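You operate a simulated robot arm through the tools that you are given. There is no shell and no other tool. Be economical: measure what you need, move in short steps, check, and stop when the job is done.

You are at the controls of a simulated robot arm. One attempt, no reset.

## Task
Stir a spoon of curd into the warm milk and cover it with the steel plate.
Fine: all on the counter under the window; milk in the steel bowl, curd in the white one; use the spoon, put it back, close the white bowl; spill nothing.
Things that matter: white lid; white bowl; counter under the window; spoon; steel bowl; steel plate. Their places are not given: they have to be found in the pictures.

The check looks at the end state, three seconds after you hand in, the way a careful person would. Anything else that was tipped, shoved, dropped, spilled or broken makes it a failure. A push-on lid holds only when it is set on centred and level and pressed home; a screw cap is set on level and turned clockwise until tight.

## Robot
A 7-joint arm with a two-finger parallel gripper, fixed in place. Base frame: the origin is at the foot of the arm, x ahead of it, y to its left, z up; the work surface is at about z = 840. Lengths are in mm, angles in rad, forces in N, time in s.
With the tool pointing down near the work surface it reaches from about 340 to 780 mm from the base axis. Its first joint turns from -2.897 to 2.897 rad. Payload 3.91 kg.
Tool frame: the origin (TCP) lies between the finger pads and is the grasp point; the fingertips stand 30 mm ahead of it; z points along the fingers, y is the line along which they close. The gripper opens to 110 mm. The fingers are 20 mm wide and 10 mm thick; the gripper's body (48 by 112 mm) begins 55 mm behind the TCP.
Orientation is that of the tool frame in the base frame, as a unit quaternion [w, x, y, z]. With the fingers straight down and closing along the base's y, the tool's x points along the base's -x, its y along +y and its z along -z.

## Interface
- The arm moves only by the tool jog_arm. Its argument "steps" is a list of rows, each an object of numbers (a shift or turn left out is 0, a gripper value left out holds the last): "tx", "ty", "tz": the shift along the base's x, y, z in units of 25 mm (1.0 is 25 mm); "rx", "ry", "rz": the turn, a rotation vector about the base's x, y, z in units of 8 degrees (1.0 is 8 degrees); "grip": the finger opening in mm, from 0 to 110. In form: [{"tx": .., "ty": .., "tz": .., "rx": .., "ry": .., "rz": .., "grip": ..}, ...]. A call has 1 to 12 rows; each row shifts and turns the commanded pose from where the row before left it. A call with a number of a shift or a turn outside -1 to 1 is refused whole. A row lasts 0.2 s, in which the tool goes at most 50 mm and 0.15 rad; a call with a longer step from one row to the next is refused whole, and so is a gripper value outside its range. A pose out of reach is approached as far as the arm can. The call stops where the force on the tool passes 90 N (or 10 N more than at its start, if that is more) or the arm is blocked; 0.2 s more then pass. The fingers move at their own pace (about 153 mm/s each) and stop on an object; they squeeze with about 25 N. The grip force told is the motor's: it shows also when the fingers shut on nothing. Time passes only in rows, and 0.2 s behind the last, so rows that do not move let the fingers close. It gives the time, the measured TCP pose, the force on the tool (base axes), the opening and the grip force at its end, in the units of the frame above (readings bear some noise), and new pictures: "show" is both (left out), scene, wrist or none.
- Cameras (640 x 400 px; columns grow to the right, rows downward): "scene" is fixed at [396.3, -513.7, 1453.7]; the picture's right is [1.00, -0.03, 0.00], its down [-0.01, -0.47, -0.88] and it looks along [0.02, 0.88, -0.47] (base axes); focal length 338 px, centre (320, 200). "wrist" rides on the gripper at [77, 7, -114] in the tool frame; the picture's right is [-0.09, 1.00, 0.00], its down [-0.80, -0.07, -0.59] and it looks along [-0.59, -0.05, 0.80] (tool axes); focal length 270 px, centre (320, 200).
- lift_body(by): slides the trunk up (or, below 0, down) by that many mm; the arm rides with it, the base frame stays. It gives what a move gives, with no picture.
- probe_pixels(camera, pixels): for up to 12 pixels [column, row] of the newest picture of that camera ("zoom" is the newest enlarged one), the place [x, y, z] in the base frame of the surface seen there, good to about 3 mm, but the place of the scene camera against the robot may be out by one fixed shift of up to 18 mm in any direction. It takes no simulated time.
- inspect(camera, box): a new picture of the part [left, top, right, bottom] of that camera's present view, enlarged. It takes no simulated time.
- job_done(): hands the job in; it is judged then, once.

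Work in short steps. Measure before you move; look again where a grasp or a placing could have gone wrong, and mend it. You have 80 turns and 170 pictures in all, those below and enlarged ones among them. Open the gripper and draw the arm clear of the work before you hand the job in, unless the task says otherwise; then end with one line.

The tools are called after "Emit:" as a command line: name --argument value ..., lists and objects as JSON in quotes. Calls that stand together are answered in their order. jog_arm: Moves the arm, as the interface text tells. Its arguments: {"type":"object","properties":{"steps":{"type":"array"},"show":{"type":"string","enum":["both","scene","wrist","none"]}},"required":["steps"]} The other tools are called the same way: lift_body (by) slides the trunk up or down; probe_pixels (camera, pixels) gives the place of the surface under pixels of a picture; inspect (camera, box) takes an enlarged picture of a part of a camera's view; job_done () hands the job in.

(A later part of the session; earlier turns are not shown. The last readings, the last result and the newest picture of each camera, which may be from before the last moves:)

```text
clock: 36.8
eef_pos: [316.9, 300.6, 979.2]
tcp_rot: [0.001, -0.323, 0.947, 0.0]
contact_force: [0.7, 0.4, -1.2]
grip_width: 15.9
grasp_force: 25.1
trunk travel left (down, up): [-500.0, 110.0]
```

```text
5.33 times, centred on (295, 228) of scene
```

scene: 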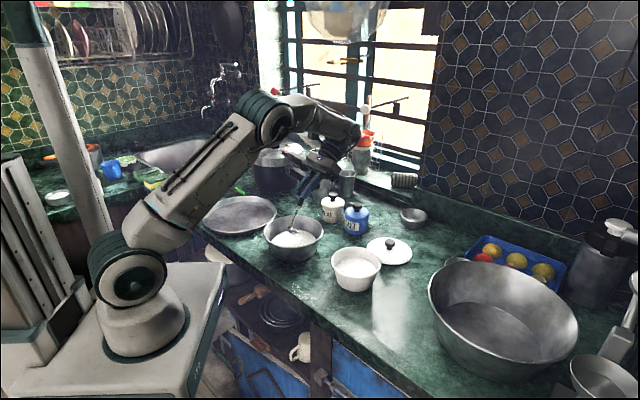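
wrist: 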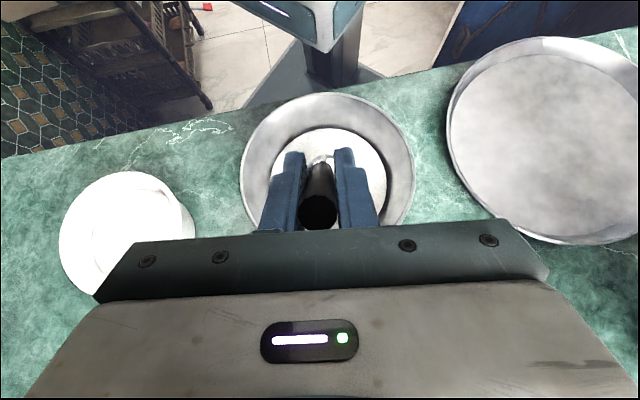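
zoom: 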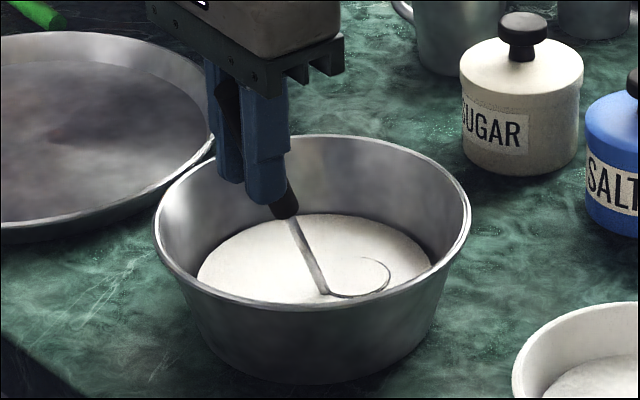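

No contact, milk calm. I go 2 mm deeper and make two more circles.

Emit:
jog_arm --steps '[{"tz": -0.08}, {"tx": -0.153, "ty": 0.47}, {"tx": -0.4, "ty": 0.291}, {"tx": -0.494}, {"tx": -0.4, "ty": -0.291}, {"tx": -0.153, "ty": -0.47}, {"tx": 0.153, "ty": -0.47}, {"tx": 0.4, "ty": -0.291}, {"tx": 0.494}, {"tx": 0.4, "ty": 0.291}, {"tx": 0.153, "ty": 0.47}]' --show "none"

Emit:
jog_arm --steps '[{"tx": -0.153, "ty": 0.47}, {"tx": -0.4, "ty": 0.291}, {"tx": -0.494}, {"tx": -0.4, "ty": -0.291}, {"tx": -0.153, "ty": -0.47}, {"tx": 0.153, "ty": -0.47}, {"tx": 0.4, "ty": -0.291}, {"tx": 0.494}, {"tx": 0.4, "ty": 0.291}, {"tx": 0.153, "ty": 0.47}, {"tx": -0.8}]' --show "none"

Emit:
inspect --camera "scene" --box '[250, 190, 340, 265]'

```text
clock: 39.2
eef_pos: [314.6, 301.9, 977.4]
tcp_rot: [0.001, -0.322, 0.947, 0.0]
contact_force: [-0.3, -1.2, 7.6]
grip_width: 15.8
grasp_force: 25.2
trunk travel left (down, up): [-500.0, 110.0]
```

```text
clock: 41.6
eef_pos: [294.6, 301.7, 976.0]
tcp_rot: [0.0, -0.323, 0.946, 0.0]
contact_force: [-2.5, -0.7, 5.8]
grip_width: 15.8
grasp_force: 24.7
trunk travel left (down, up): [-500.0, 110.0]
```

```text
5.33 times, centred on (295, 228) of scene
```

zoom: 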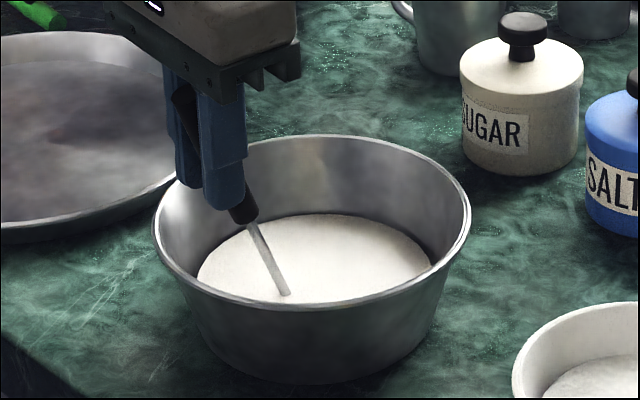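

The curd is stirred in. Now I lift the cup straight up over the milk and tip it sideways to empty it (checking reach half-way).

Emit:
jog_arm --steps '[{"tz": 0.3}, {"tz": 0.4}, {"tz": 0.5}, {"tz": 0.6}, {"tz": 0.6}, {"tz": 0.5}, {"rx": -0.79, "ry": -0.61, "tx": -0.412, "ty": 0.534, "tz": -0.02}, {"rx": -0.79, "ry": -0.61, "tx": -0.405, "ty": 0.525, "tz": -0.11}, {"rx": -0.79, "ry": -0.61, "tx": -0.393, "ty": 0.509, "tz": -0.2}, {"rx": -0.79, "ry": -0.61, "tx": -0.373, "ty": 0.483, "tz": -0.29}, {"rx": -0.79, "ry": -0.61, "tx": -0.342, "ty": 0.442, "tz": -0.38}, {}]'

Emit:
inspect --camera "scene" --box '[250, 190, 340, 265]'

```text
clock: 44.2
eef_pos: [247.6, 365.2, 1024.7]
tcp_rot: [0.111, -0.302, 0.89, -0.324]
contact_force: [0.0, 0.0, -1.5]
grip_width: 15.7
grasp_force: 25.0
trunk travel left (down, up): [-500.0, 110.0]
```

scene: 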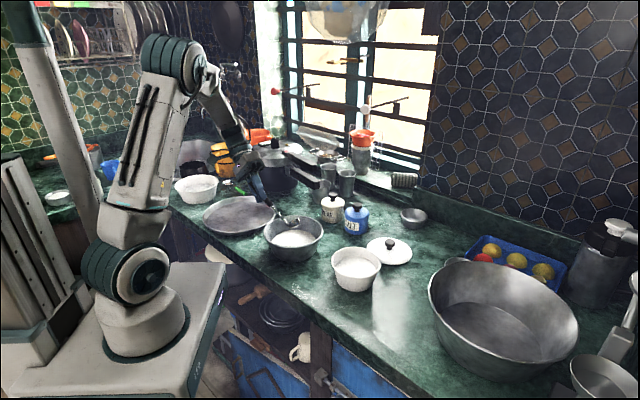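
wrist: 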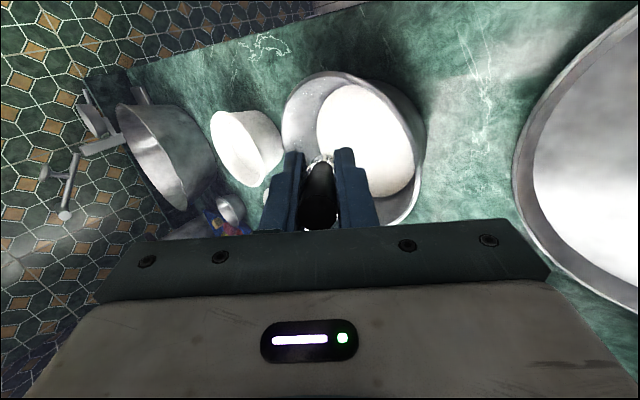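

```text
5.33 times, centred on (295, 228) of scene
```

zoom: 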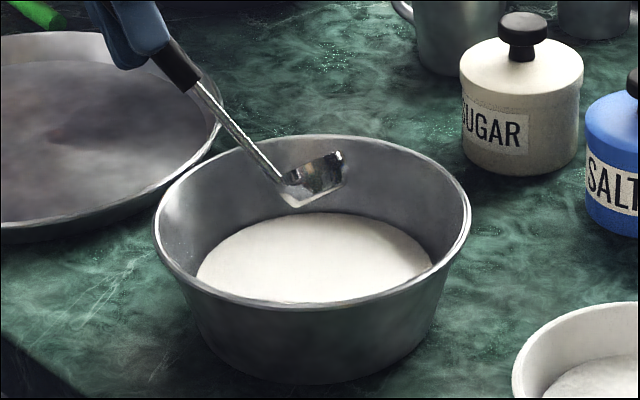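

It reaches 40° fine and the cup is over the milk. I continue to 80° and hold so it drains.

Emit:
jog_arm --steps '[{"rx": -0.79, "ry": -0.61, "tx": -0.31, "ty": 0.401, "tz": -0.45}, {"rx": -0.79, "ry": -0.61, "tx": -0.266, "ty": 0.344, "tz": -0.52}, {"rx": -0.79, "ry": -0.61, "tx": -0.222, "ty": 0.288, "tz": -0.57}, {"rx": -0.79, "ry": -0.61, "tx": -0.168, "ty": 0.218, "tz": -0.62}, {"rx": -0.79, "ry": -0.61, "tx": -0.117, "ty": 0.152, "tz": -0.65}, {}, {}]'

Emit:
inspect --camera "scene" --box '[230, 190, 340, 265]'

```text
clock: 45.8
eef_pos: [219.0, 399.5, 952.6]
tcp_rot: [0.208, -0.247, 0.726, -0.607]
contact_force: [-0.9, -0.1, -0.9]
grip_width: 15.9
grasp_force: 24.5
trunk travel left (down, up): [-500.0, 110.0]
```

scene: 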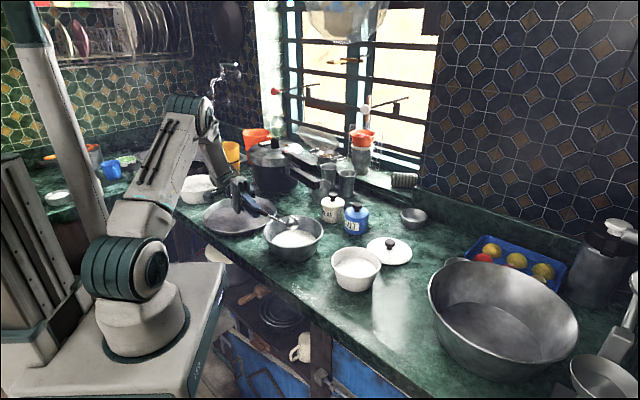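
wrist: 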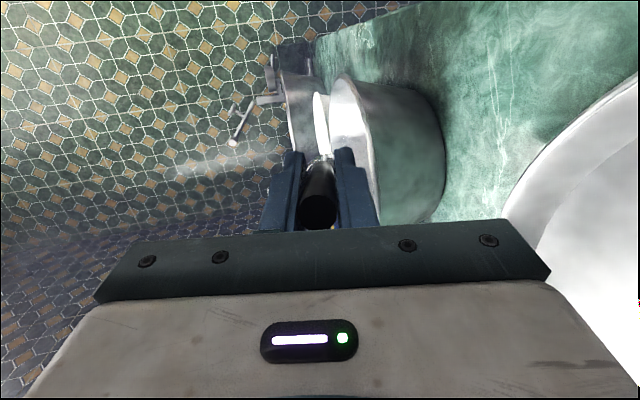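

```text
5.33 times, centred on (285, 228) of scene
```

zoom: 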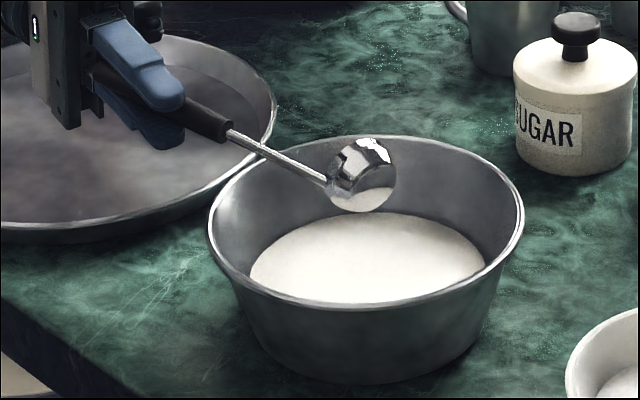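

Nearly drained at 80°. I tip two steps more while rising, hold, then start back upright.

Emit:
jog_arm --steps '[{"rx": -0.79, "ry": -0.61, "tx": -0.06, "ty": 0.08}, {"rx": -0.79, "ry": -0.61}, {}, {}, {}]' --show "none"

Emit:
inspect --camera "scene" --box '[250, 190, 330, 250]'

```text
clock: 47.0
eef_pos: [217.0, 402.2, 954.9]
tcp_rot: [-0.24, 0.218, -0.634, 0.702]
contact_force: [-0.6, 0.8, -0.7]
grip_width: 15.5
grasp_force: 25.2
trunk travel left (down, up): [-500.0, 110.0]
```

```text
6.67 times, centred on (290, 220) of scene
```

zoom: 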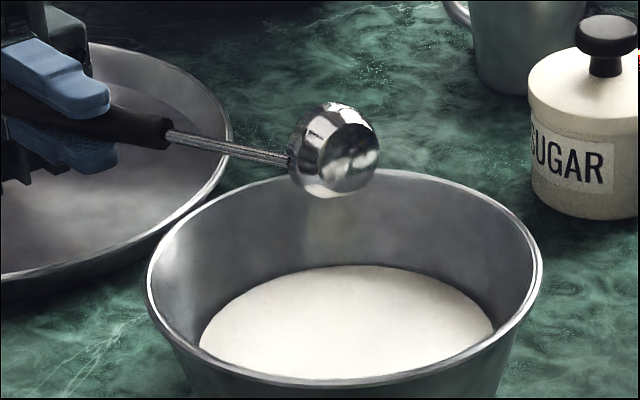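

The cup is fully tipped and empty. I reverse the tilt to bring the ladle upright above the bowl.

Emit:
jog_arm --steps '[{"rx": 0.79, "ry": 0.61}, {"rx": 0.79, "ry": 0.61, "tx": 0.06, "ty": -0.08}, {"rx": 0.79, "ry": 0.61, "tx": 0.117, "ty": -0.152, "tz": 0.65}, {"rx": 0.79, "ry": 0.61, "tx": 0.168, "ty": -0.218, "tz": 0.62}, {"rx": 0.79, "ry": 0.61, "tx": 0.222, "ty": -0.288, "tz": 0.57}, {"rx": 0.79, "ry": 0.61, "tx": 0.266, "ty": -0.344, "tz": 0.52}, {"rx": 0.79, "ry": 0.61, "tx": 0.31, "ty": -0.401, "tz": 0.45}, {"rx": 0.79, "ry": 0.61, "tx": 0.342, "ty": -0.442, "tz": 0.38}, {"rx": 0.79, "ry": 0.61, "tx": 0.373, "ty": -0.483, "tz": 0.29}, {"rx": 0.79, "ry": 0.61, "tx": 0.393, "ty": -0.509, "tz": 0.2}, {"rx": 0.79, "ry": 0.61, "tx": 0.405, "ty": -0.525, "tz": 0.11}, {"rx": 0.79, "ry": 0.61, "tx": 0.412, "ty": -0.534, "tz": 0.02}]' --show "none"

Emit:
inspect --camera "scene" --box '[250, 190, 330, 250]'

```text
clock: 49.6
eef_pos: [295.5, 301.7, 1049.6]
tcp_rot: [-0.001, -0.322, 0.947, 0.002]
contact_force: [0.4, -0.3, -2.4]
grip_width: 15.9
grasp_force: 25.1
trunk travel left (down, up): [-500.0, 110.0]
```

```text
6.67 times, centred on (290, 220) of scene
```

zoom: 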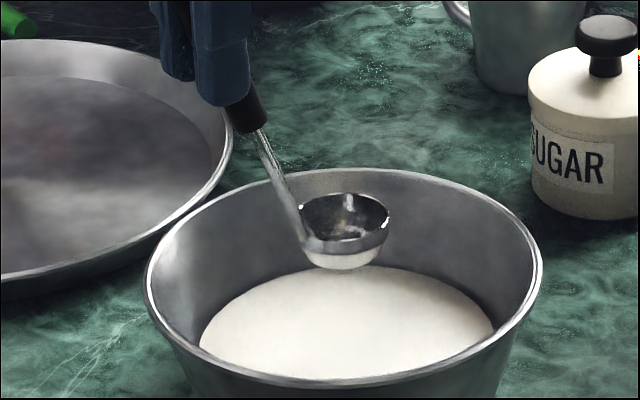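

Cup is empty and clean. I rise and carry it back to above its original spot (TCP over (552.5,41.5)).

Emit:
jog_arm --steps '[{"tz": 0.6}, {"tz": 0.7, "tx": 0.935, "ty": -0.946}, {"tx": 0.935, "ty": -0.946}, {"tx": 0.935, "ty": -0.946}, {"tx": 0.935, "ty": -0.946}, {"tx": 0.935, "ty": -0.946}, {"tx": 0.935, "ty": -0.946}, {"tx": 0.935, "ty": -0.946}, {"tx": 0.935, "ty": -0.946}, {"tx": 0.935, "ty": -0.946}, {"tx": 0.935, "ty": -0.946}, {"tx": 0.935, "ty": -0.946}]' --show "none"

Emit:
jog_arm --steps '[{"tz": -1}, {"tz": -1}, {"tz": -0.8}, {}]' --show "scene"

Emit:
inspect --camera "scene" --box '[340, 240, 440, 325]'

```text
clock: 52.2
eef_pos: [552.8, 41.2, 1083.9]
tcp_rot: [0.0, -0.323, 0.947, 0.0]
contact_force: [0.6, -1.1, -0.4]
grip_width: 15.9
grasp_force: 25.3
trunk travel left (down, up): [-500.0, 110.0]
```

```text
clock: 53.2
eef_pos: [552.6, 41.4, 1012.4]
tcp_rot: [0.0, -0.323, 0.946, -0.001]
contact_force: [-0.2, -0.3, -1.0]
grip_width: 15.7
grasp_force: 24.8
trunk travel left (down, up): [-500.0, 110.0]
```

scene: 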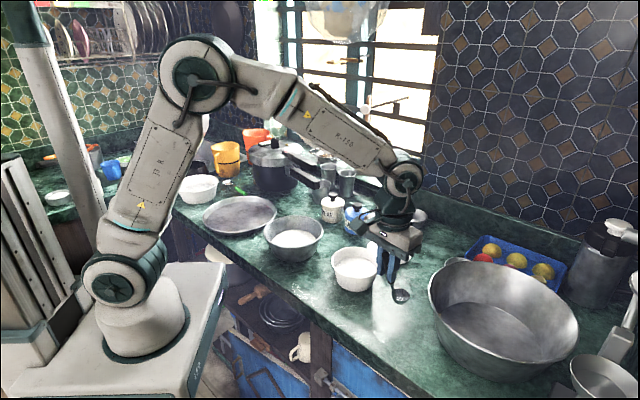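

```text
4.71 times, centred on (390, 282) of scene
```

zoom: 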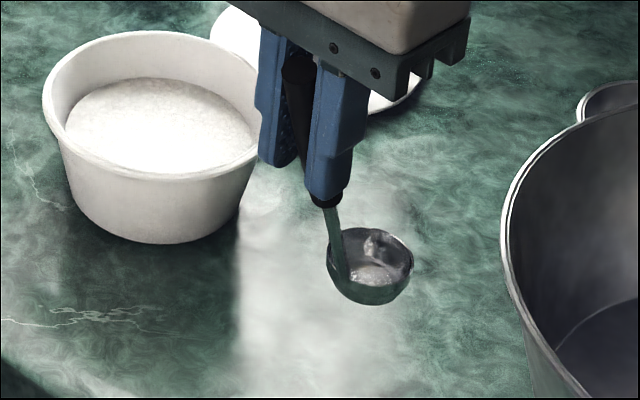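

Above the original spot. I lower slowly and watch for contact near z≈973.

Emit:
jog_arm --steps '[{"tz": -0.7}, {"tz": -0.5}, {"tz": -0.2}, {"tz": -0.08}, {}]' --show "none"

```text
clock: 54.4
eef_pos: [551.5, 41.4, 974.7]
tcp_rot: [0.0, -0.322, 0.947, 0.0]
contact_force: [0.0, 0.6, -1.1]
grip_width: 15.7
grasp_force: 25.0
trunk travel left (down, up): [-500.0, 110.0]
```

Emit:
jog_arm --steps '[{"tz": -0.06}, {"tz": -0.06}, {}]' --show "none"

Emit:
inspect --camera "scene" --box '[340, 240, 440, 325]'

```text
clock: 55.2
eef_pos: [551.4, 42.2, 972.8]
tcp_rot: [0.001, -0.322, 0.947, 0.0]
contact_force: [-1.6, -2.3, 14.6]
grip_width: 15.8
grasp_force: 25.4
trunk travel left (down, up): [-500.0, 110.0]
```

```text
4.71 times, centred on (390, 282) of scene
```

zoom: 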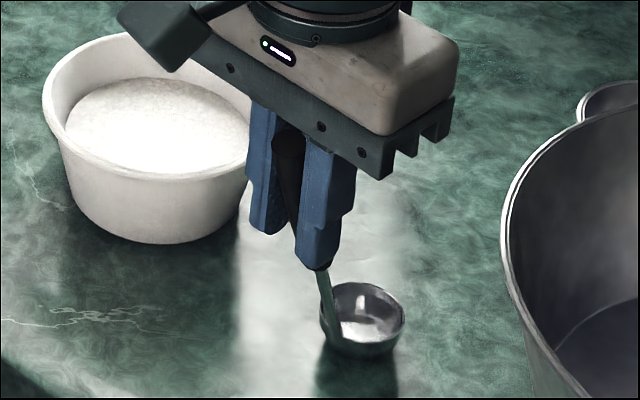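

Contact at 972.8 with 14.6 N; the cup rests on the counter. I relax 1 mm and open the fingers in small steps.

Emit:
jog_arm --steps '[{"tz": 0.05}, {"grip": 18}, {"grip": 22}, {"grip": 30}, {"grip": 45}, {"grip": 60}, {}]'

Emit:
inspect --camera "scene" --box '[340, 240, 440, 325]'

```text
clock: 56.8
eef_pos: [552.6, 42.0, 971.8]
tcp_rot: [0.0, -0.322, 0.947, 0.0]
contact_force: [-0.3, -0.9, -0.3]
grip_width: 60.0
grasp_force: 0.0
trunk travel left (down, up): [-500.0, 110.0]
```

scene: 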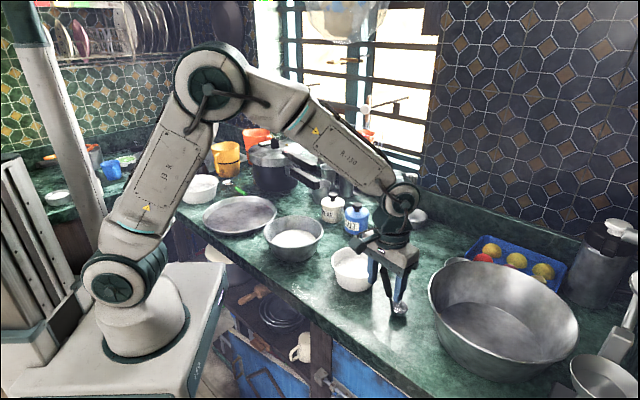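
wrist: 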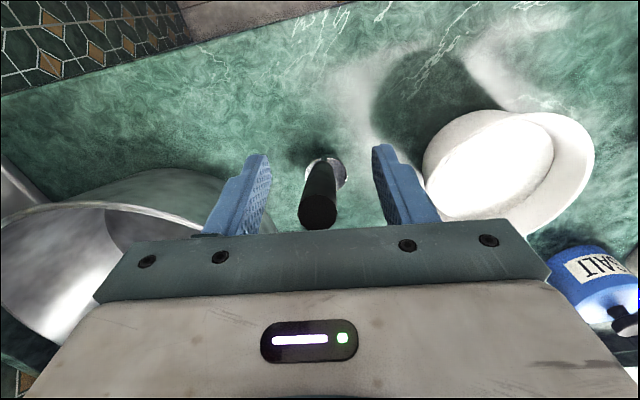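

```text
4.71 times, centred on (390, 282) of scene
```

zoom: 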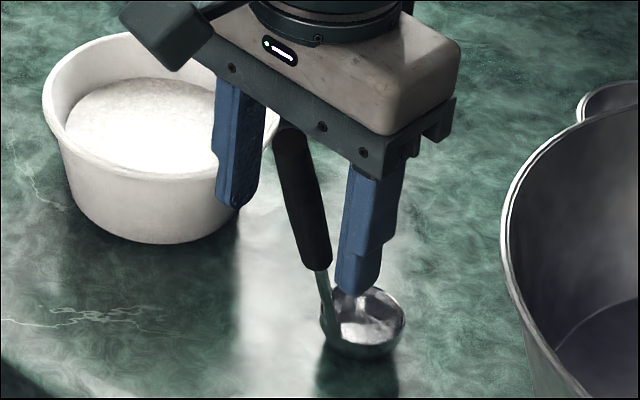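

Ladle stands upright on its own. I rise clear and go to the lid at (624.5,315), turning the gripper back.

Emit:
jog_arm --steps '[{"tz": 0.8}, {"tz": 1}, {"tz": 1}, {"tz": 1}, {"tz": 0.5}, {}]' --show "scene"

Emit:
jog_arm --steps '[{"tx": 0.262, "ty": 0.993, "rz": -0.43}, {"tx": 0.262, "ty": 0.993, "rz": -0.43}, {"tx": 0.262, "ty": 0.993, "rz": -0.43}, {"tx": 0.262, "ty": 0.993, "rz": -0.43}, {"tx": 0.262, "ty": 0.993, "rz": -0.43}, {"tx": 0.262, "ty": 0.993, "rz": -0.43}, {"tx": 0.262, "ty": 0.993, "rz": -0.43}, {"tx": 0.262, "ty": 0.993, "rz": -0.43}, {"tx": 0.262, "ty": 0.993, "rz": -0.43}, {"tx": 0.262, "ty": 0.993, "rz": -0.43}, {"tx": 0.262, "ty": 0.993, "rz": -0.4}, {}]'

```text
clock: 58.2
eef_pos: [552.0, 42.7, 1079.9]
tcp_rot: [0.0, -0.323, 0.946, 0.001]
contact_force: [0.3, -0.7, -0.8]
grip_width: 60.0
grasp_force: 0.1
trunk travel left (down, up): [-500.0, 110.0]
```

scene: 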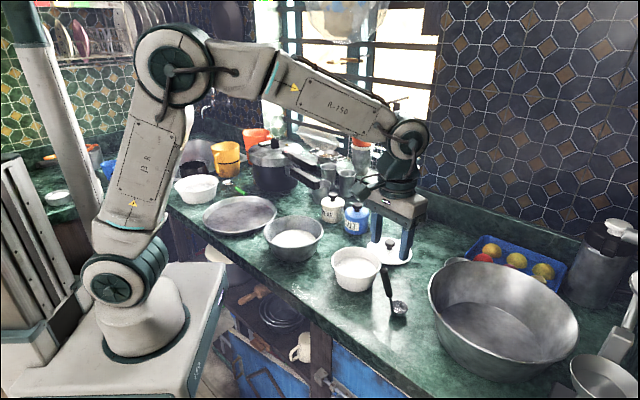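

```text
clock: 60.8
eef_pos: [625.6, 314.4, 1081.2]
tcp_rot: [0.0, 0.0, 1.0, 0.0]
contact_force: [-0.2, -0.5, 0.4]
grip_width: 60.2
grasp_force: 0.2
trunk travel left (down, up): [-500.0, 110.0]
```

scene: 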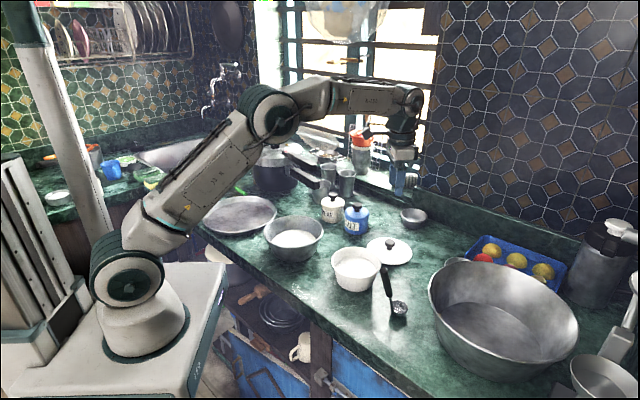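
wrist: 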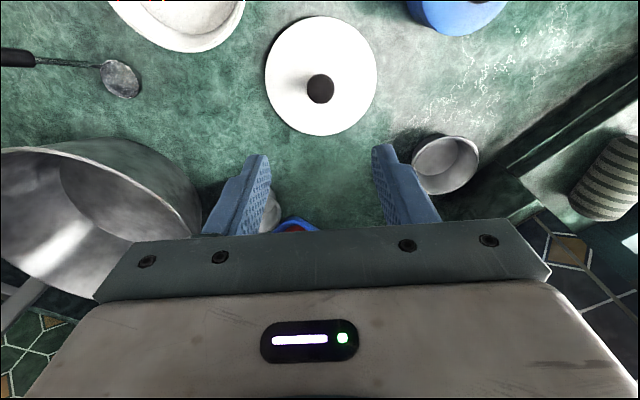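

Lid is centred below at wrist (320,80). I descend to z≈893 and close on the knob.

Emit:
jog_arm --steps '[{"tz": -1}, {"tz": -1}, {"tz": -1}, {"tz": -1}, {"tz": -1}, {"tz": -1}, {"tz": -0.8}, {"tz": -0.72}, {}, {"grip": 35}, {"grip": 20}, {}]' --show "wrist"

Emit:
jog_arm --steps '[{"tz": 0.3}, {"tz": 0.7}, {"tz": 1}, {"tz": 1}, {"tz": 1}, {"tz": 1}, {"tz": 1}, {}]'

```text
clock: 63.4
eef_pos: [625.8, 314.8, 891.8]
tcp_rot: [0.0, 0.0, 1.0, 0.0]
contact_force: [-0.3, 0.5, 1.0]
grip_width: 30.1
grasp_force: 24.9
trunk travel left (down, up): [-500.0, 110.0]
```

wrist: 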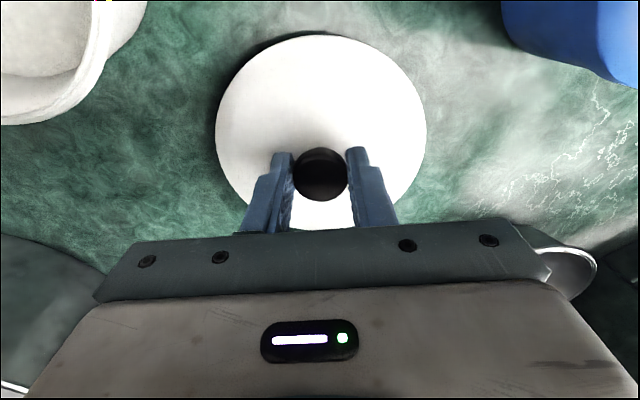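

```text
clock: 65.2
eef_pos: [625.7, 312.2, 1042.2]
tcp_rot: [0.001, 0.0, 1.0, -0.001]
contact_force: [0.3, 1.1, 0.1]
grip_width: 30.0
grasp_force: 25.1
trunk travel left (down, up): [-500.0, 110.0]
```

scene: 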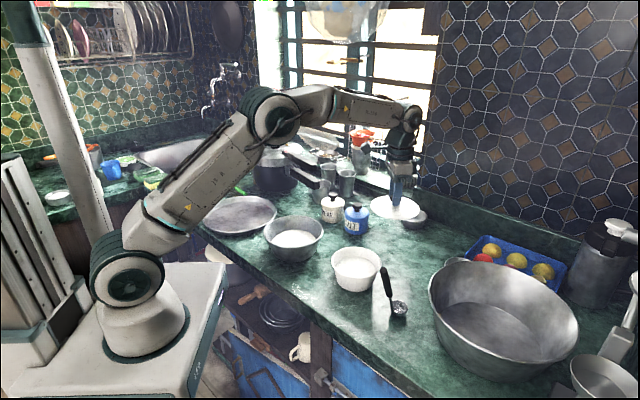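
wrist: 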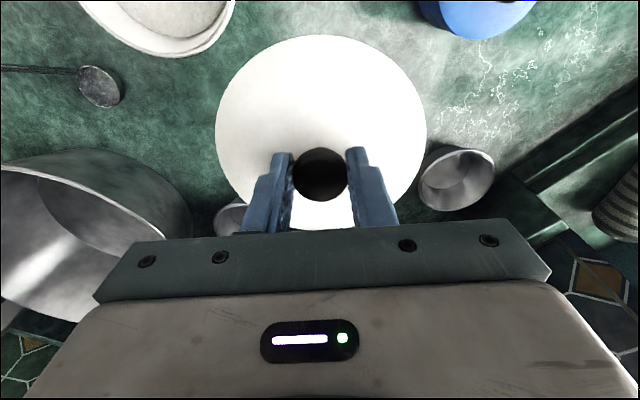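

Lid lifted. I carry it back over the white bowl at TCP ≈(510,199.5) and lower to just above the rim.

Emit:
jog_arm --steps '[{"tx": -0.926, "ty": -0.905}, {"tx": -0.926, "ty": -0.905}, {"tx": -0.926, "ty": -0.905}, {"tx": -0.926, "ty": -0.905}, {"tx": -0.926, "ty": -0.905}, {"tz": -0.8}, {"tz": -0.8}, {"tz": -0.8}, {"tz": -0.6}, {}]'

Emit:
inspect --camera "scene" --box '[310, 215, 400, 300]'

```text
clock: 67.4
eef_pos: [508.3, 201.6, 967.5]
tcp_rot: [0.0, 0.001, 1.0, 0.0]
contact_force: [-0.1, 0.2, -0.2]
grip_width: 30.1
grasp_force: 25.0
trunk travel left (down, up): [-500.0, 110.0]
```

scene: 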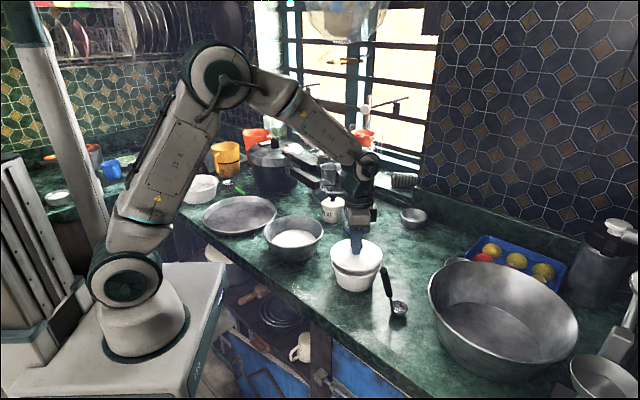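
wrist: 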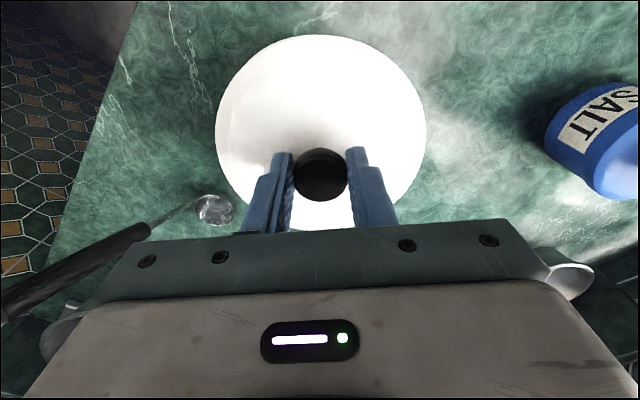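

```text
4.71 times, centred on (355, 258) of scene
```

zoom: 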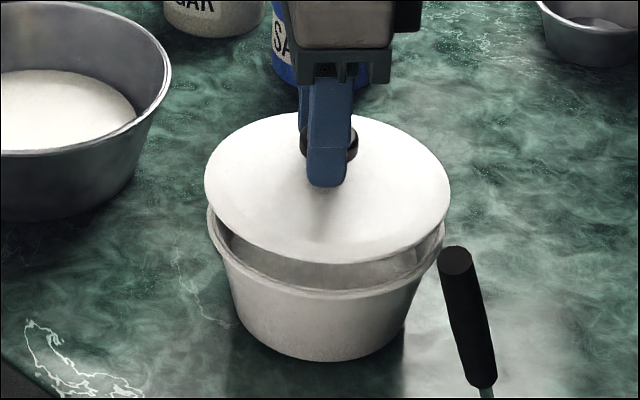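

Just above the rim and aligned. I read the pose again with a small correction in y before lowering.

Emit:
jog_arm --steps '[{"tx": 0.04, "ty": -0.06}, {"tz": -0.2}, {}]' --show "none"

Emit:
probe_pixels --camera "zoom" --pixels '[[209, 222], [443, 240], [330, 282], [206, 175], [448, 190], [330, 262]]'

```text
clock: 68.2
eef_pos: [509.5, 200.1, 963.1]
tcp_rot: [0.001, 0.0, 1.0, 0.0]
contact_force: [-0.7, 0.4, 0.3]
grip_width: 30.0
grasp_force: 24.3
trunk travel left (down, up): [-500.0, 110.0]
```

```text
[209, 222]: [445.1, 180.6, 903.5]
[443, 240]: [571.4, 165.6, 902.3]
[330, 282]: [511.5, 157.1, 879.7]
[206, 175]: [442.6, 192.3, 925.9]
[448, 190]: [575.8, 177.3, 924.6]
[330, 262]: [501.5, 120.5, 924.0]
```

Lid and rim are concentric (x 508–509). I lower gently until seated, then press.

Emit:
jog_arm --steps '[{"tz": -0.2}, {"tz": -0.15}, {"tz": -0.1}, {"tz": -0.1}, {}]' --show "none"

Emit:
inspect --camera "scene" --box '[310, 215, 400, 300]'

```text
clock: 69.4
eef_pos: [509.4, 199.1, 950.2]
tcp_rot: [0.0, 0.0, 1.0, 0.0]
contact_force: [-2.0, -1.7, 6.7]
grip_width: 29.7
grasp_force: 25.2
trunk travel left (down, up): [-500.0, 110.0]
```

```text
4.71 times, centred on (355, 258) of scene
```

zoom: 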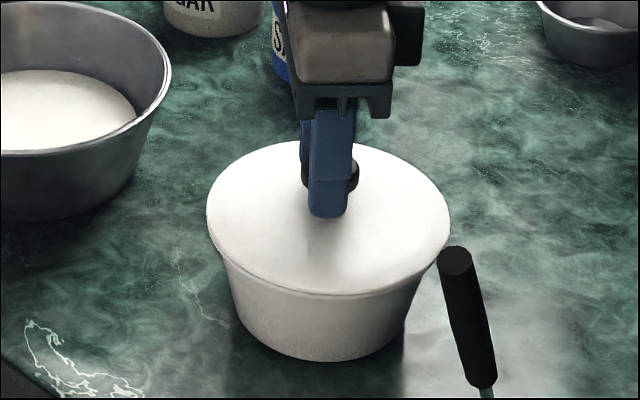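

Contact at 950.2. I press further a few mm to seat it home.

Emit:
jog_arm --steps '[{"tz": -0.08}, {"tz": -0.08}, {"tz": -0.08}, {}]' --show "none"

```text
clock: 70.4
eef_pos: [511.6, 199.2, 943.5]
tcp_rot: [0.002, 0.0, 1.0, 0.001]
contact_force: [2.6, -1.2, 20.7]
grip_width: 29.8
grasp_force: 24.9
trunk travel left (down, up): [-500.0, 110.0]
```

TCP is now at 943.5 with 21 N; either seated or the fingers slid on the knob. I look.

Emit:
inspect --camera "scene" --box '[310, 215, 400, 300]'

Emit:
probe_pixels --camera "zoom" --pixels '[[209, 215], [449, 225], [330, 285], [280, 240], [400, 240], [330, 300]]'

```text
4.71 times, centred on (355, 258) of scene
```

zoom: 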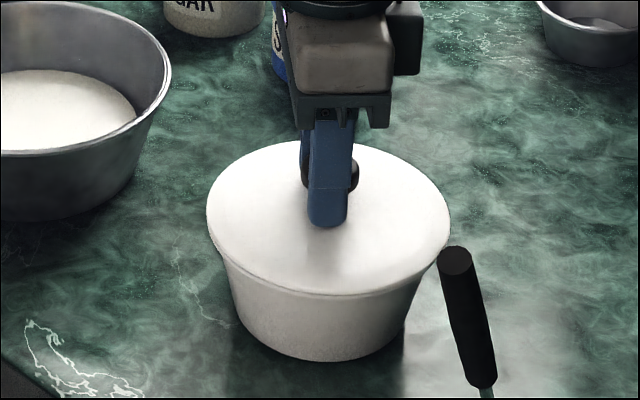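

```text
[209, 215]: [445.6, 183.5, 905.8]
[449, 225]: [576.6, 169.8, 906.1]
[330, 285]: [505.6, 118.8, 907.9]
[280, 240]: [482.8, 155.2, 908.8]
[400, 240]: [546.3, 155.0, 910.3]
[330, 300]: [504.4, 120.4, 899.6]
```

The lid edge is at z≈906, same as originally; the fingers slid. I release, close the fingers and press on the knob top to make sure it is home.

Emit:
jog_arm --steps '[{"tz": 0.15}, {"grip": 60}, {"grip": 60}, {"tz": 1}, {"tz": 1}, {"tx": -0.04, "grip": 0}, {"grip": 0}, {"grip": 0}, {"tz": -0.4}, {"tz": -0.3}, {}]'

```text
clock: 72.8
eef_pos: [508.4, 198.6, 979.8]
tcp_rot: [0.001, 0.0, 1.0, 0.0]
contact_force: [1.3, -0.6, 0.2]
grip_width: 0.0
grasp_force: 24.6
trunk travel left (down, up): [-500.0, 110.0]
```

scene: 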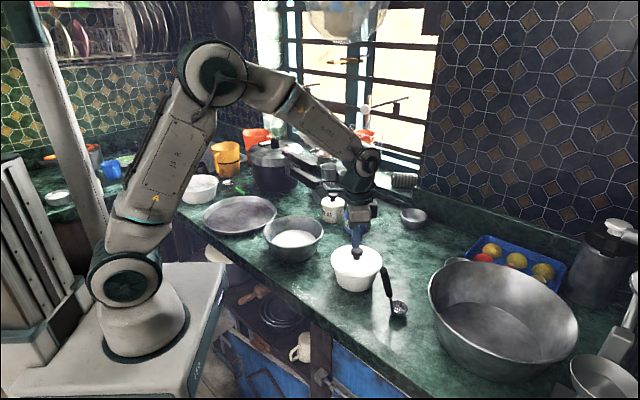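
wrist: 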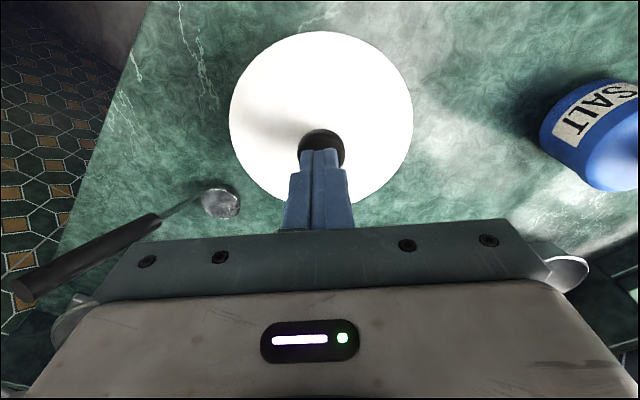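

Closed fingertips are right over the knob. I press down in small steps.

Emit:
jog_arm --steps '[{"tz": -0.3}, {"tz": -0.15}, {"tz": -0.1}, {"tz": -0.1}, {"tz": -0.08}, {}]' --show "none"

```text
clock: 74.2
eef_pos: [508.8, 199.6, 966.7]
tcp_rot: [0.006, -0.001, 1.0, 0.003]
contact_force: [-2.4, 0.0, 60.8]
grip_width: 0.0
grasp_force: 25.0
trunk travel left (down, up): [-500.0, 110.0]
```

60 N solid resistance at knob height 937: the lid is home. I rise and inspect.

Emit:
jog_arm --steps '[{"tz": -0.05}, {}, {"tz": 0.5}, {"tz": 1}, {"tz": 1}, {"tz": 1}, {}]' --show "wrist"

Emit:
inspect --camera "scene" --box '[310, 215, 430, 320]'

Emit:
probe_pixels --camera "scene" --pixels '[[332, 263], [380, 265], [356, 275], [203, 214], [275, 211], [240, 198], [238, 236], [240, 214], [225, 232], [258, 230], [213, 205], [262, 200]]'

```text
clock: 75.8
eef_pos: [507.0, 200.4, 1048.2]
tcp_rot: [0.001, 0.0, 1.0, 0.0]
contact_force: [-0.3, -0.6, 0.5]
grip_width: 0.1
grasp_force: 25.2
trunk travel left (down, up): [-500.0, 110.0]
```

wrist: 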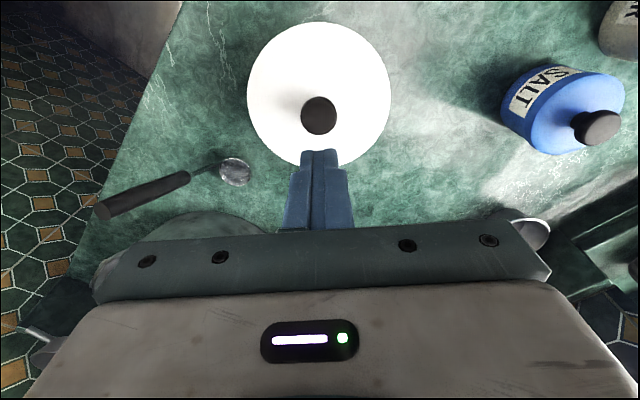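

```text
3.81 times, centred on (370, 268) of scene
```

zoom: 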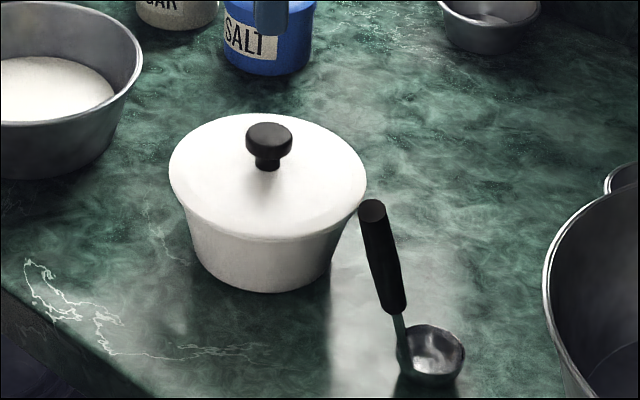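

```text
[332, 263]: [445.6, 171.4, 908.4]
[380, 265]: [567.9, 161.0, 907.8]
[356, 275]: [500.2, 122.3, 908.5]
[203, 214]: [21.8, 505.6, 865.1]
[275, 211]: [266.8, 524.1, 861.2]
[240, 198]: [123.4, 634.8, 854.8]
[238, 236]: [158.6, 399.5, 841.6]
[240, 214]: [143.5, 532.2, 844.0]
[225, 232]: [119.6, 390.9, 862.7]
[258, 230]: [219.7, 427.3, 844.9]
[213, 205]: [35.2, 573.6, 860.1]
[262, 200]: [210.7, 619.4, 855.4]
```

Lid is seated level and the ladle stands in its place. Next the plate: scene shows it centred near (144,532 corrected), rim z≈864. I move above its near (−y) side to measure the wall with the wrist camera.

Emit:
jog_arm --steps '[{"tx": -0.95, "ty": 0.55, "tz": 0.3, "grip": 60}, {"tx": -0.95, "ty": 0.55}, {"tx": -0.95, "ty": 0.55}, {"tx": -0.95, "ty": 0.55}, {"tx": -0.95, "ty": 0.55}, {"tx": -0.95, "ty": 0.55}, {"tx": -0.95, "ty": 0.55}, {"tx": -0.95, "ty": 0.55}]' --show "none"

Emit:
jog_arm --steps '[{"tx": -0.95, "ty": 0.55}, {"tx": -0.95, "ty": 0.55}, {"tx": -0.95, "ty": 0.55}, {"tx": -0.95, "ty": 0.55}, {"tx": -0.95, "ty": 0.55}, {"tx": -0.95, "ty": 0.55}, {}]'

```text
clock: 77.6
eef_pos: [316.9, 309.3, 1055.3]
tcp_rot: [0.0, 0.0, 1.0, 0.001]
contact_force: [0.0, -0.4, 0.3]
grip_width: 60.1
grasp_force: 0.1
trunk travel left (down, up): [-500.0, 110.0]
```

```text
clock: 79.2
eef_pos: [175.1, 392.4, 1055.7]
tcp_rot: [0.0, -0.001, 1.0, 0.0]
contact_force: [-0.1, -0.4, 0.3]
grip_width: 60.2
grasp_force: 0.0
trunk travel left (down, up): [-500.0, 110.0]
```

scene: 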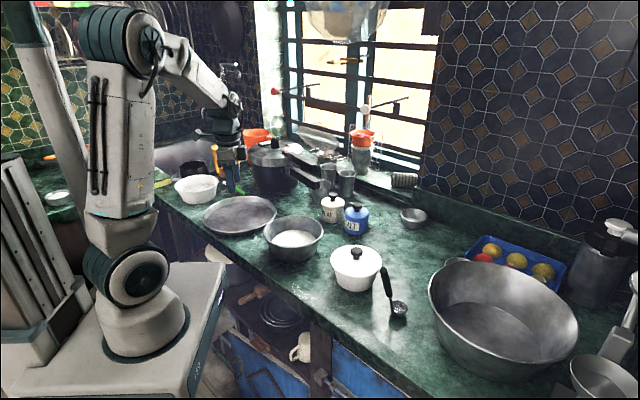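
wrist: 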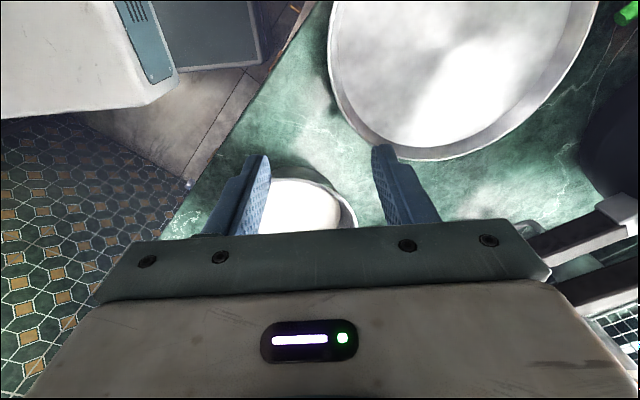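

The plate spans wrist columns 330–598. I probe rim and floor edges for its wall profile and centre.

Emit:
inspect --camera "wrist" --box '[300, 0, 620, 180]'

Emit:
probe_pixels --camera "wrist" --pixels '[[331, 40], [338, 40], [345, 40], [352, 40], [360, 40], [430, 158], [432, 150], [434, 143], [435, 135], [560, 85], [553, 80], [328, 5]]'

```text
2.00 times, centred on (460, 90) of wrist
```

zoom: 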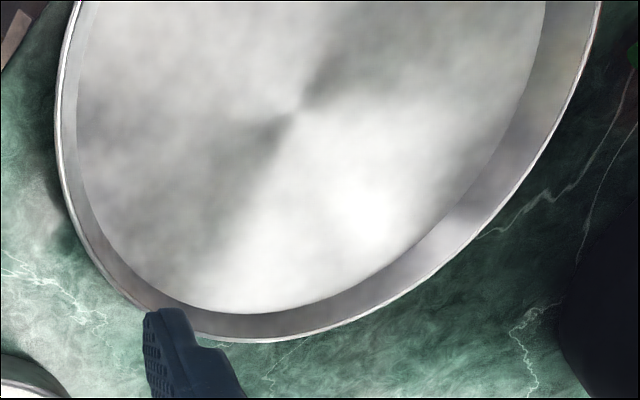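

```text
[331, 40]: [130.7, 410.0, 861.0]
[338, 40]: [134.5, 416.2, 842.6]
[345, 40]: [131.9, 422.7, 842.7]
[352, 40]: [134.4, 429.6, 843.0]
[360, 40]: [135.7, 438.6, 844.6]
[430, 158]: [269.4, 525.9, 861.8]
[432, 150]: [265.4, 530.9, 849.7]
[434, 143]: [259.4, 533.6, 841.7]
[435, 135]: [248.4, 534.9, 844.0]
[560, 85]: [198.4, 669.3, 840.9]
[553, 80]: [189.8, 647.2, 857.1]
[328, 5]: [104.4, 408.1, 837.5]
```

Plate centre (146,532), radius 123.5, wall ~19 mm high sloping ~18°. I tilt the tool 18° to match the wall and go to a hover 40 mm back from the grip on the near side.

Emit:
jog_arm --steps '[{"tx": -0.2, "tz": -0.93, "rx": 0.375, "grip": 20}, {"tx": -0.2, "tz": -0.93, "rx": 0.375}, {"tx": -0.2, "tz": -0.93, "rx": 0.375}, {"tx": -0.2, "tz": -0.93, "rx": 0.375}, {"tx": -0.2, "tz": -0.93, "rx": 0.375}, {"tx": -0.2, "tz": -0.93, "rx": 0.375}, {}]'

Emit:
inspect --camera "wrist" --box '[240, 100, 400, 240]'

Emit:
inspect --camera "scene" --box '[190, 170, 300, 250]'

```text
clock: 80.8
eef_pos: [146.4, 392.1, 915.4]
tcp_rot: [0.0, -0.001, 0.988, 0.157]
contact_force: [-0.5, 1.6, 0.4]
grip_width: 19.9
grasp_force: 0.1
trunk travel left (down, up): [-500.0, 110.0]
```

scene: 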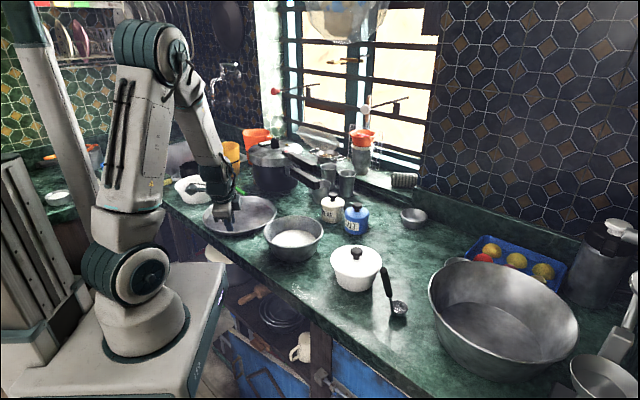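
wrist: 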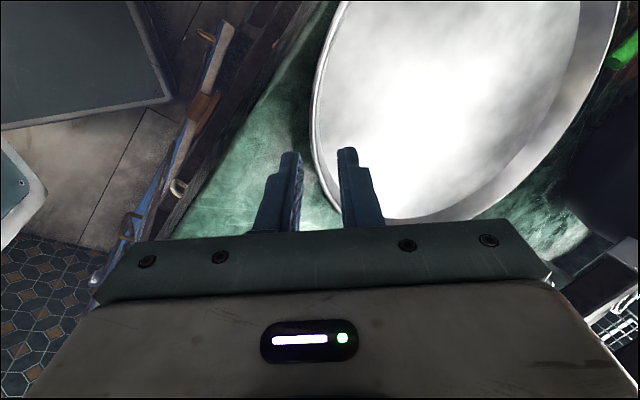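

```text
2.86 times, centred on (320, 170) of wrist
```

zoom: 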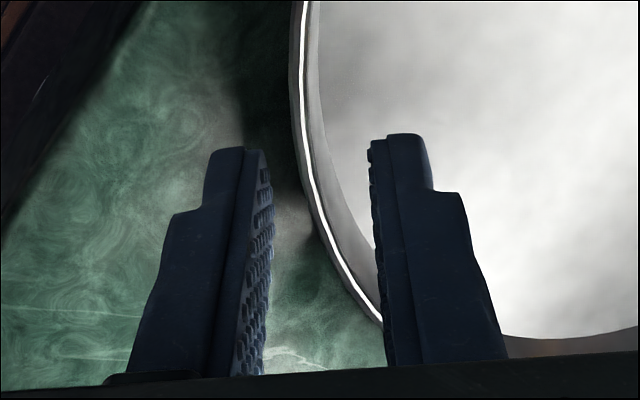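

```text
5.00 times, centred on (245, 210) of scene
```

zoom: 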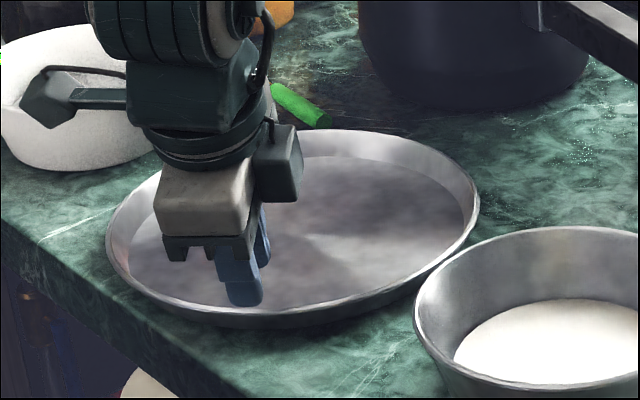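

The wall lies midway between the fingers along their path (col ≈318 at row 135). I advance 38 mm along the tool axis with 20 mm opening.

Emit:
jog_arm --steps '[{"ty": 0.124, "tz": -0.38}, {"ty": 0.124, "tz": -0.38}, {"ty": 0.124, "tz": -0.38}, {"ty": 0.124, "tz": -0.38}, {}]'

Emit:
inspect --camera "wrist" --box '[240, 100, 400, 240]'

Emit:
inspect --camera "scene" --box '[200, 190, 280, 250]'

```text
clock: 82.0
eef_pos: [146.1, 406.4, 875.5]
tcp_rot: [0.0, -0.001, 0.988, 0.157]
contact_force: [-0.6, 0.0, 0.4]
grip_width: 20.1
grasp_force: 0.1
trunk travel left (down, up): [-500.0, 110.0]
```

scene: 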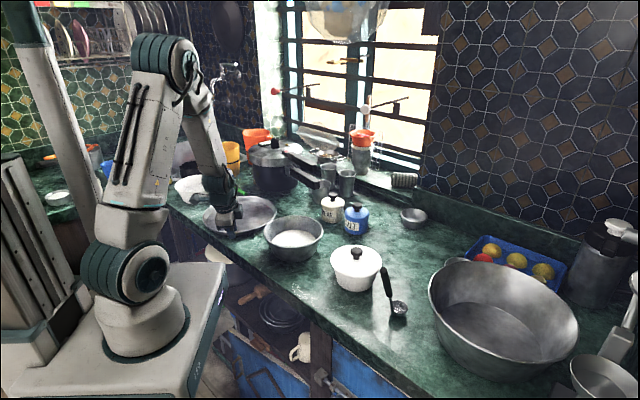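
wrist: 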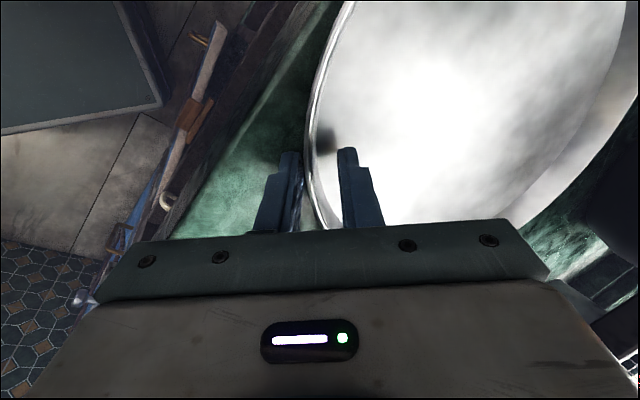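

```text
2.86 times, centred on (320, 170) of wrist
```

zoom: 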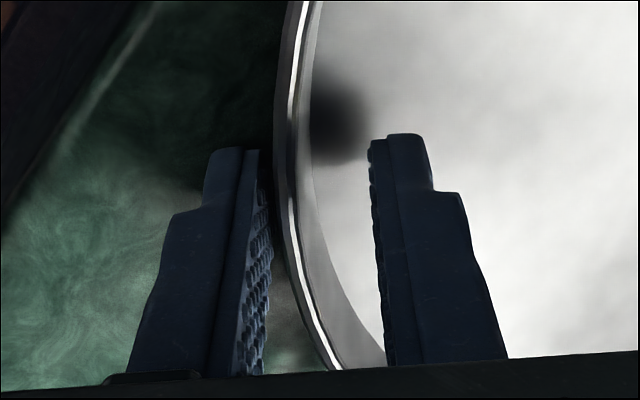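

```text
6.67 times, centred on (240, 220) of scene
```

zoom: 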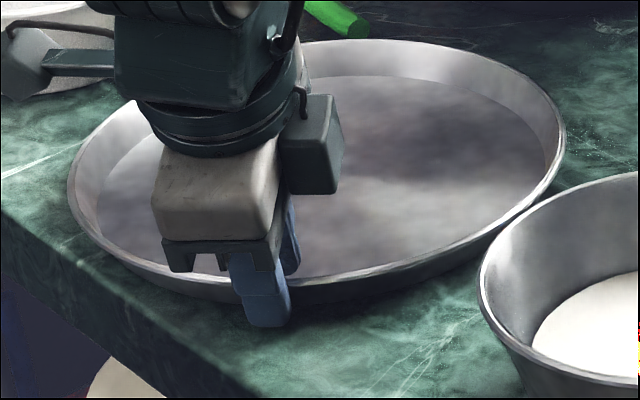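

The wall is between the fingers, nearer the outer one. I shift 2 mm outward, narrow, then close.

Emit:
jog_arm --steps '[{"ty": -0.09}, {"grip": 10}, {"grip": 10}, {"tz": -0.04}, {"grip": 0}, {"grip": 0}, {}]' --show "none"

Emit:
inspect --camera "wrist" --box '[240, 100, 400, 240]'

Emit:
inspect --camera "scene" --box '[200, 190, 280, 250]'

```text
clock: 83.6
eef_pos: [146.2, 404.1, 877.1]
tcp_rot: [0.0, 0.0, 0.988, 0.157]
contact_force: [1.5, 2.2, 3.8]
grip_width: 8.4
grasp_force: 24.6
trunk travel left (down, up): [-500.0, 110.0]
```

```text
2.86 times, centred on (320, 170) of wrist
```

zoom: 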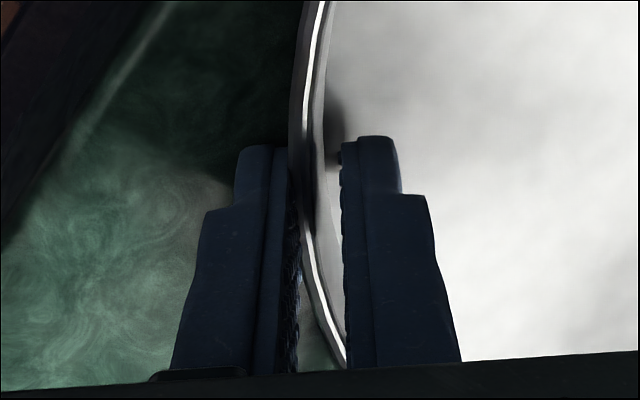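

```text
6.67 times, centred on (240, 220) of scene
```

zoom: 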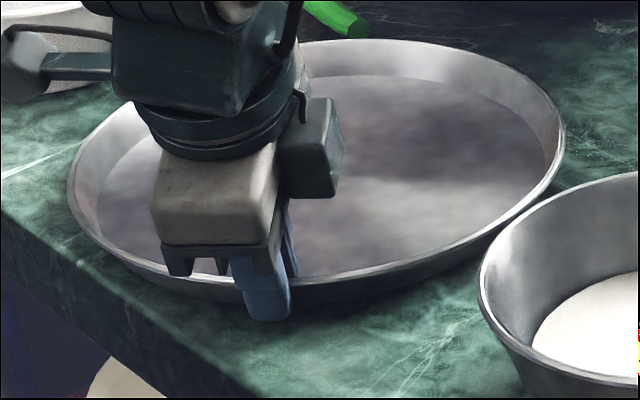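

Grip holds at 8.4 mm with 25 N. I try a small lift of about 15 mm and check for sag.

Emit:
jog_arm --steps '[{"tz": 0.1}, {"tz": 0.15}, {"tz": 0.2}, {"tz": 0.2}, {}]' --show "none"

Emit:
inspect --camera "scene" --box '[190, 170, 300, 250]'

Emit:
probe_pixels --camera "scene" --pixels '[[204, 212], [276, 210], [250, 196], [258, 231], [262, 215], [245, 205], [225, 197]]'

```text
clock: 84.8
eef_pos: [144.4, 401.9, 892.7]
tcp_rot: [0.0, -0.002, 0.988, 0.157]
contact_force: [1.2, 0.0, 1.8]
grip_width: 2.7
grasp_force: 25.0
trunk travel left (down, up): [-500.0, 110.0]
```

```text
5.00 times, centred on (245, 210) of scene
```

zoom: 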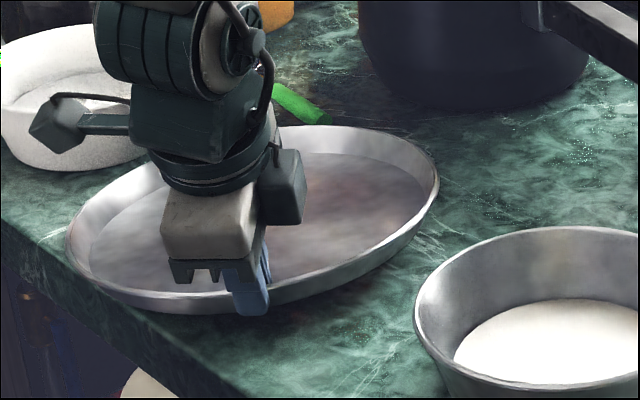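

```text
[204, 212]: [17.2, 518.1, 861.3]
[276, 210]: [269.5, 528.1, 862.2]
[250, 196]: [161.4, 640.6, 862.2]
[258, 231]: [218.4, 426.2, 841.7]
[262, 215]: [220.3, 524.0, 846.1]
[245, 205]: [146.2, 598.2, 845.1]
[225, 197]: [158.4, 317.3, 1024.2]
```

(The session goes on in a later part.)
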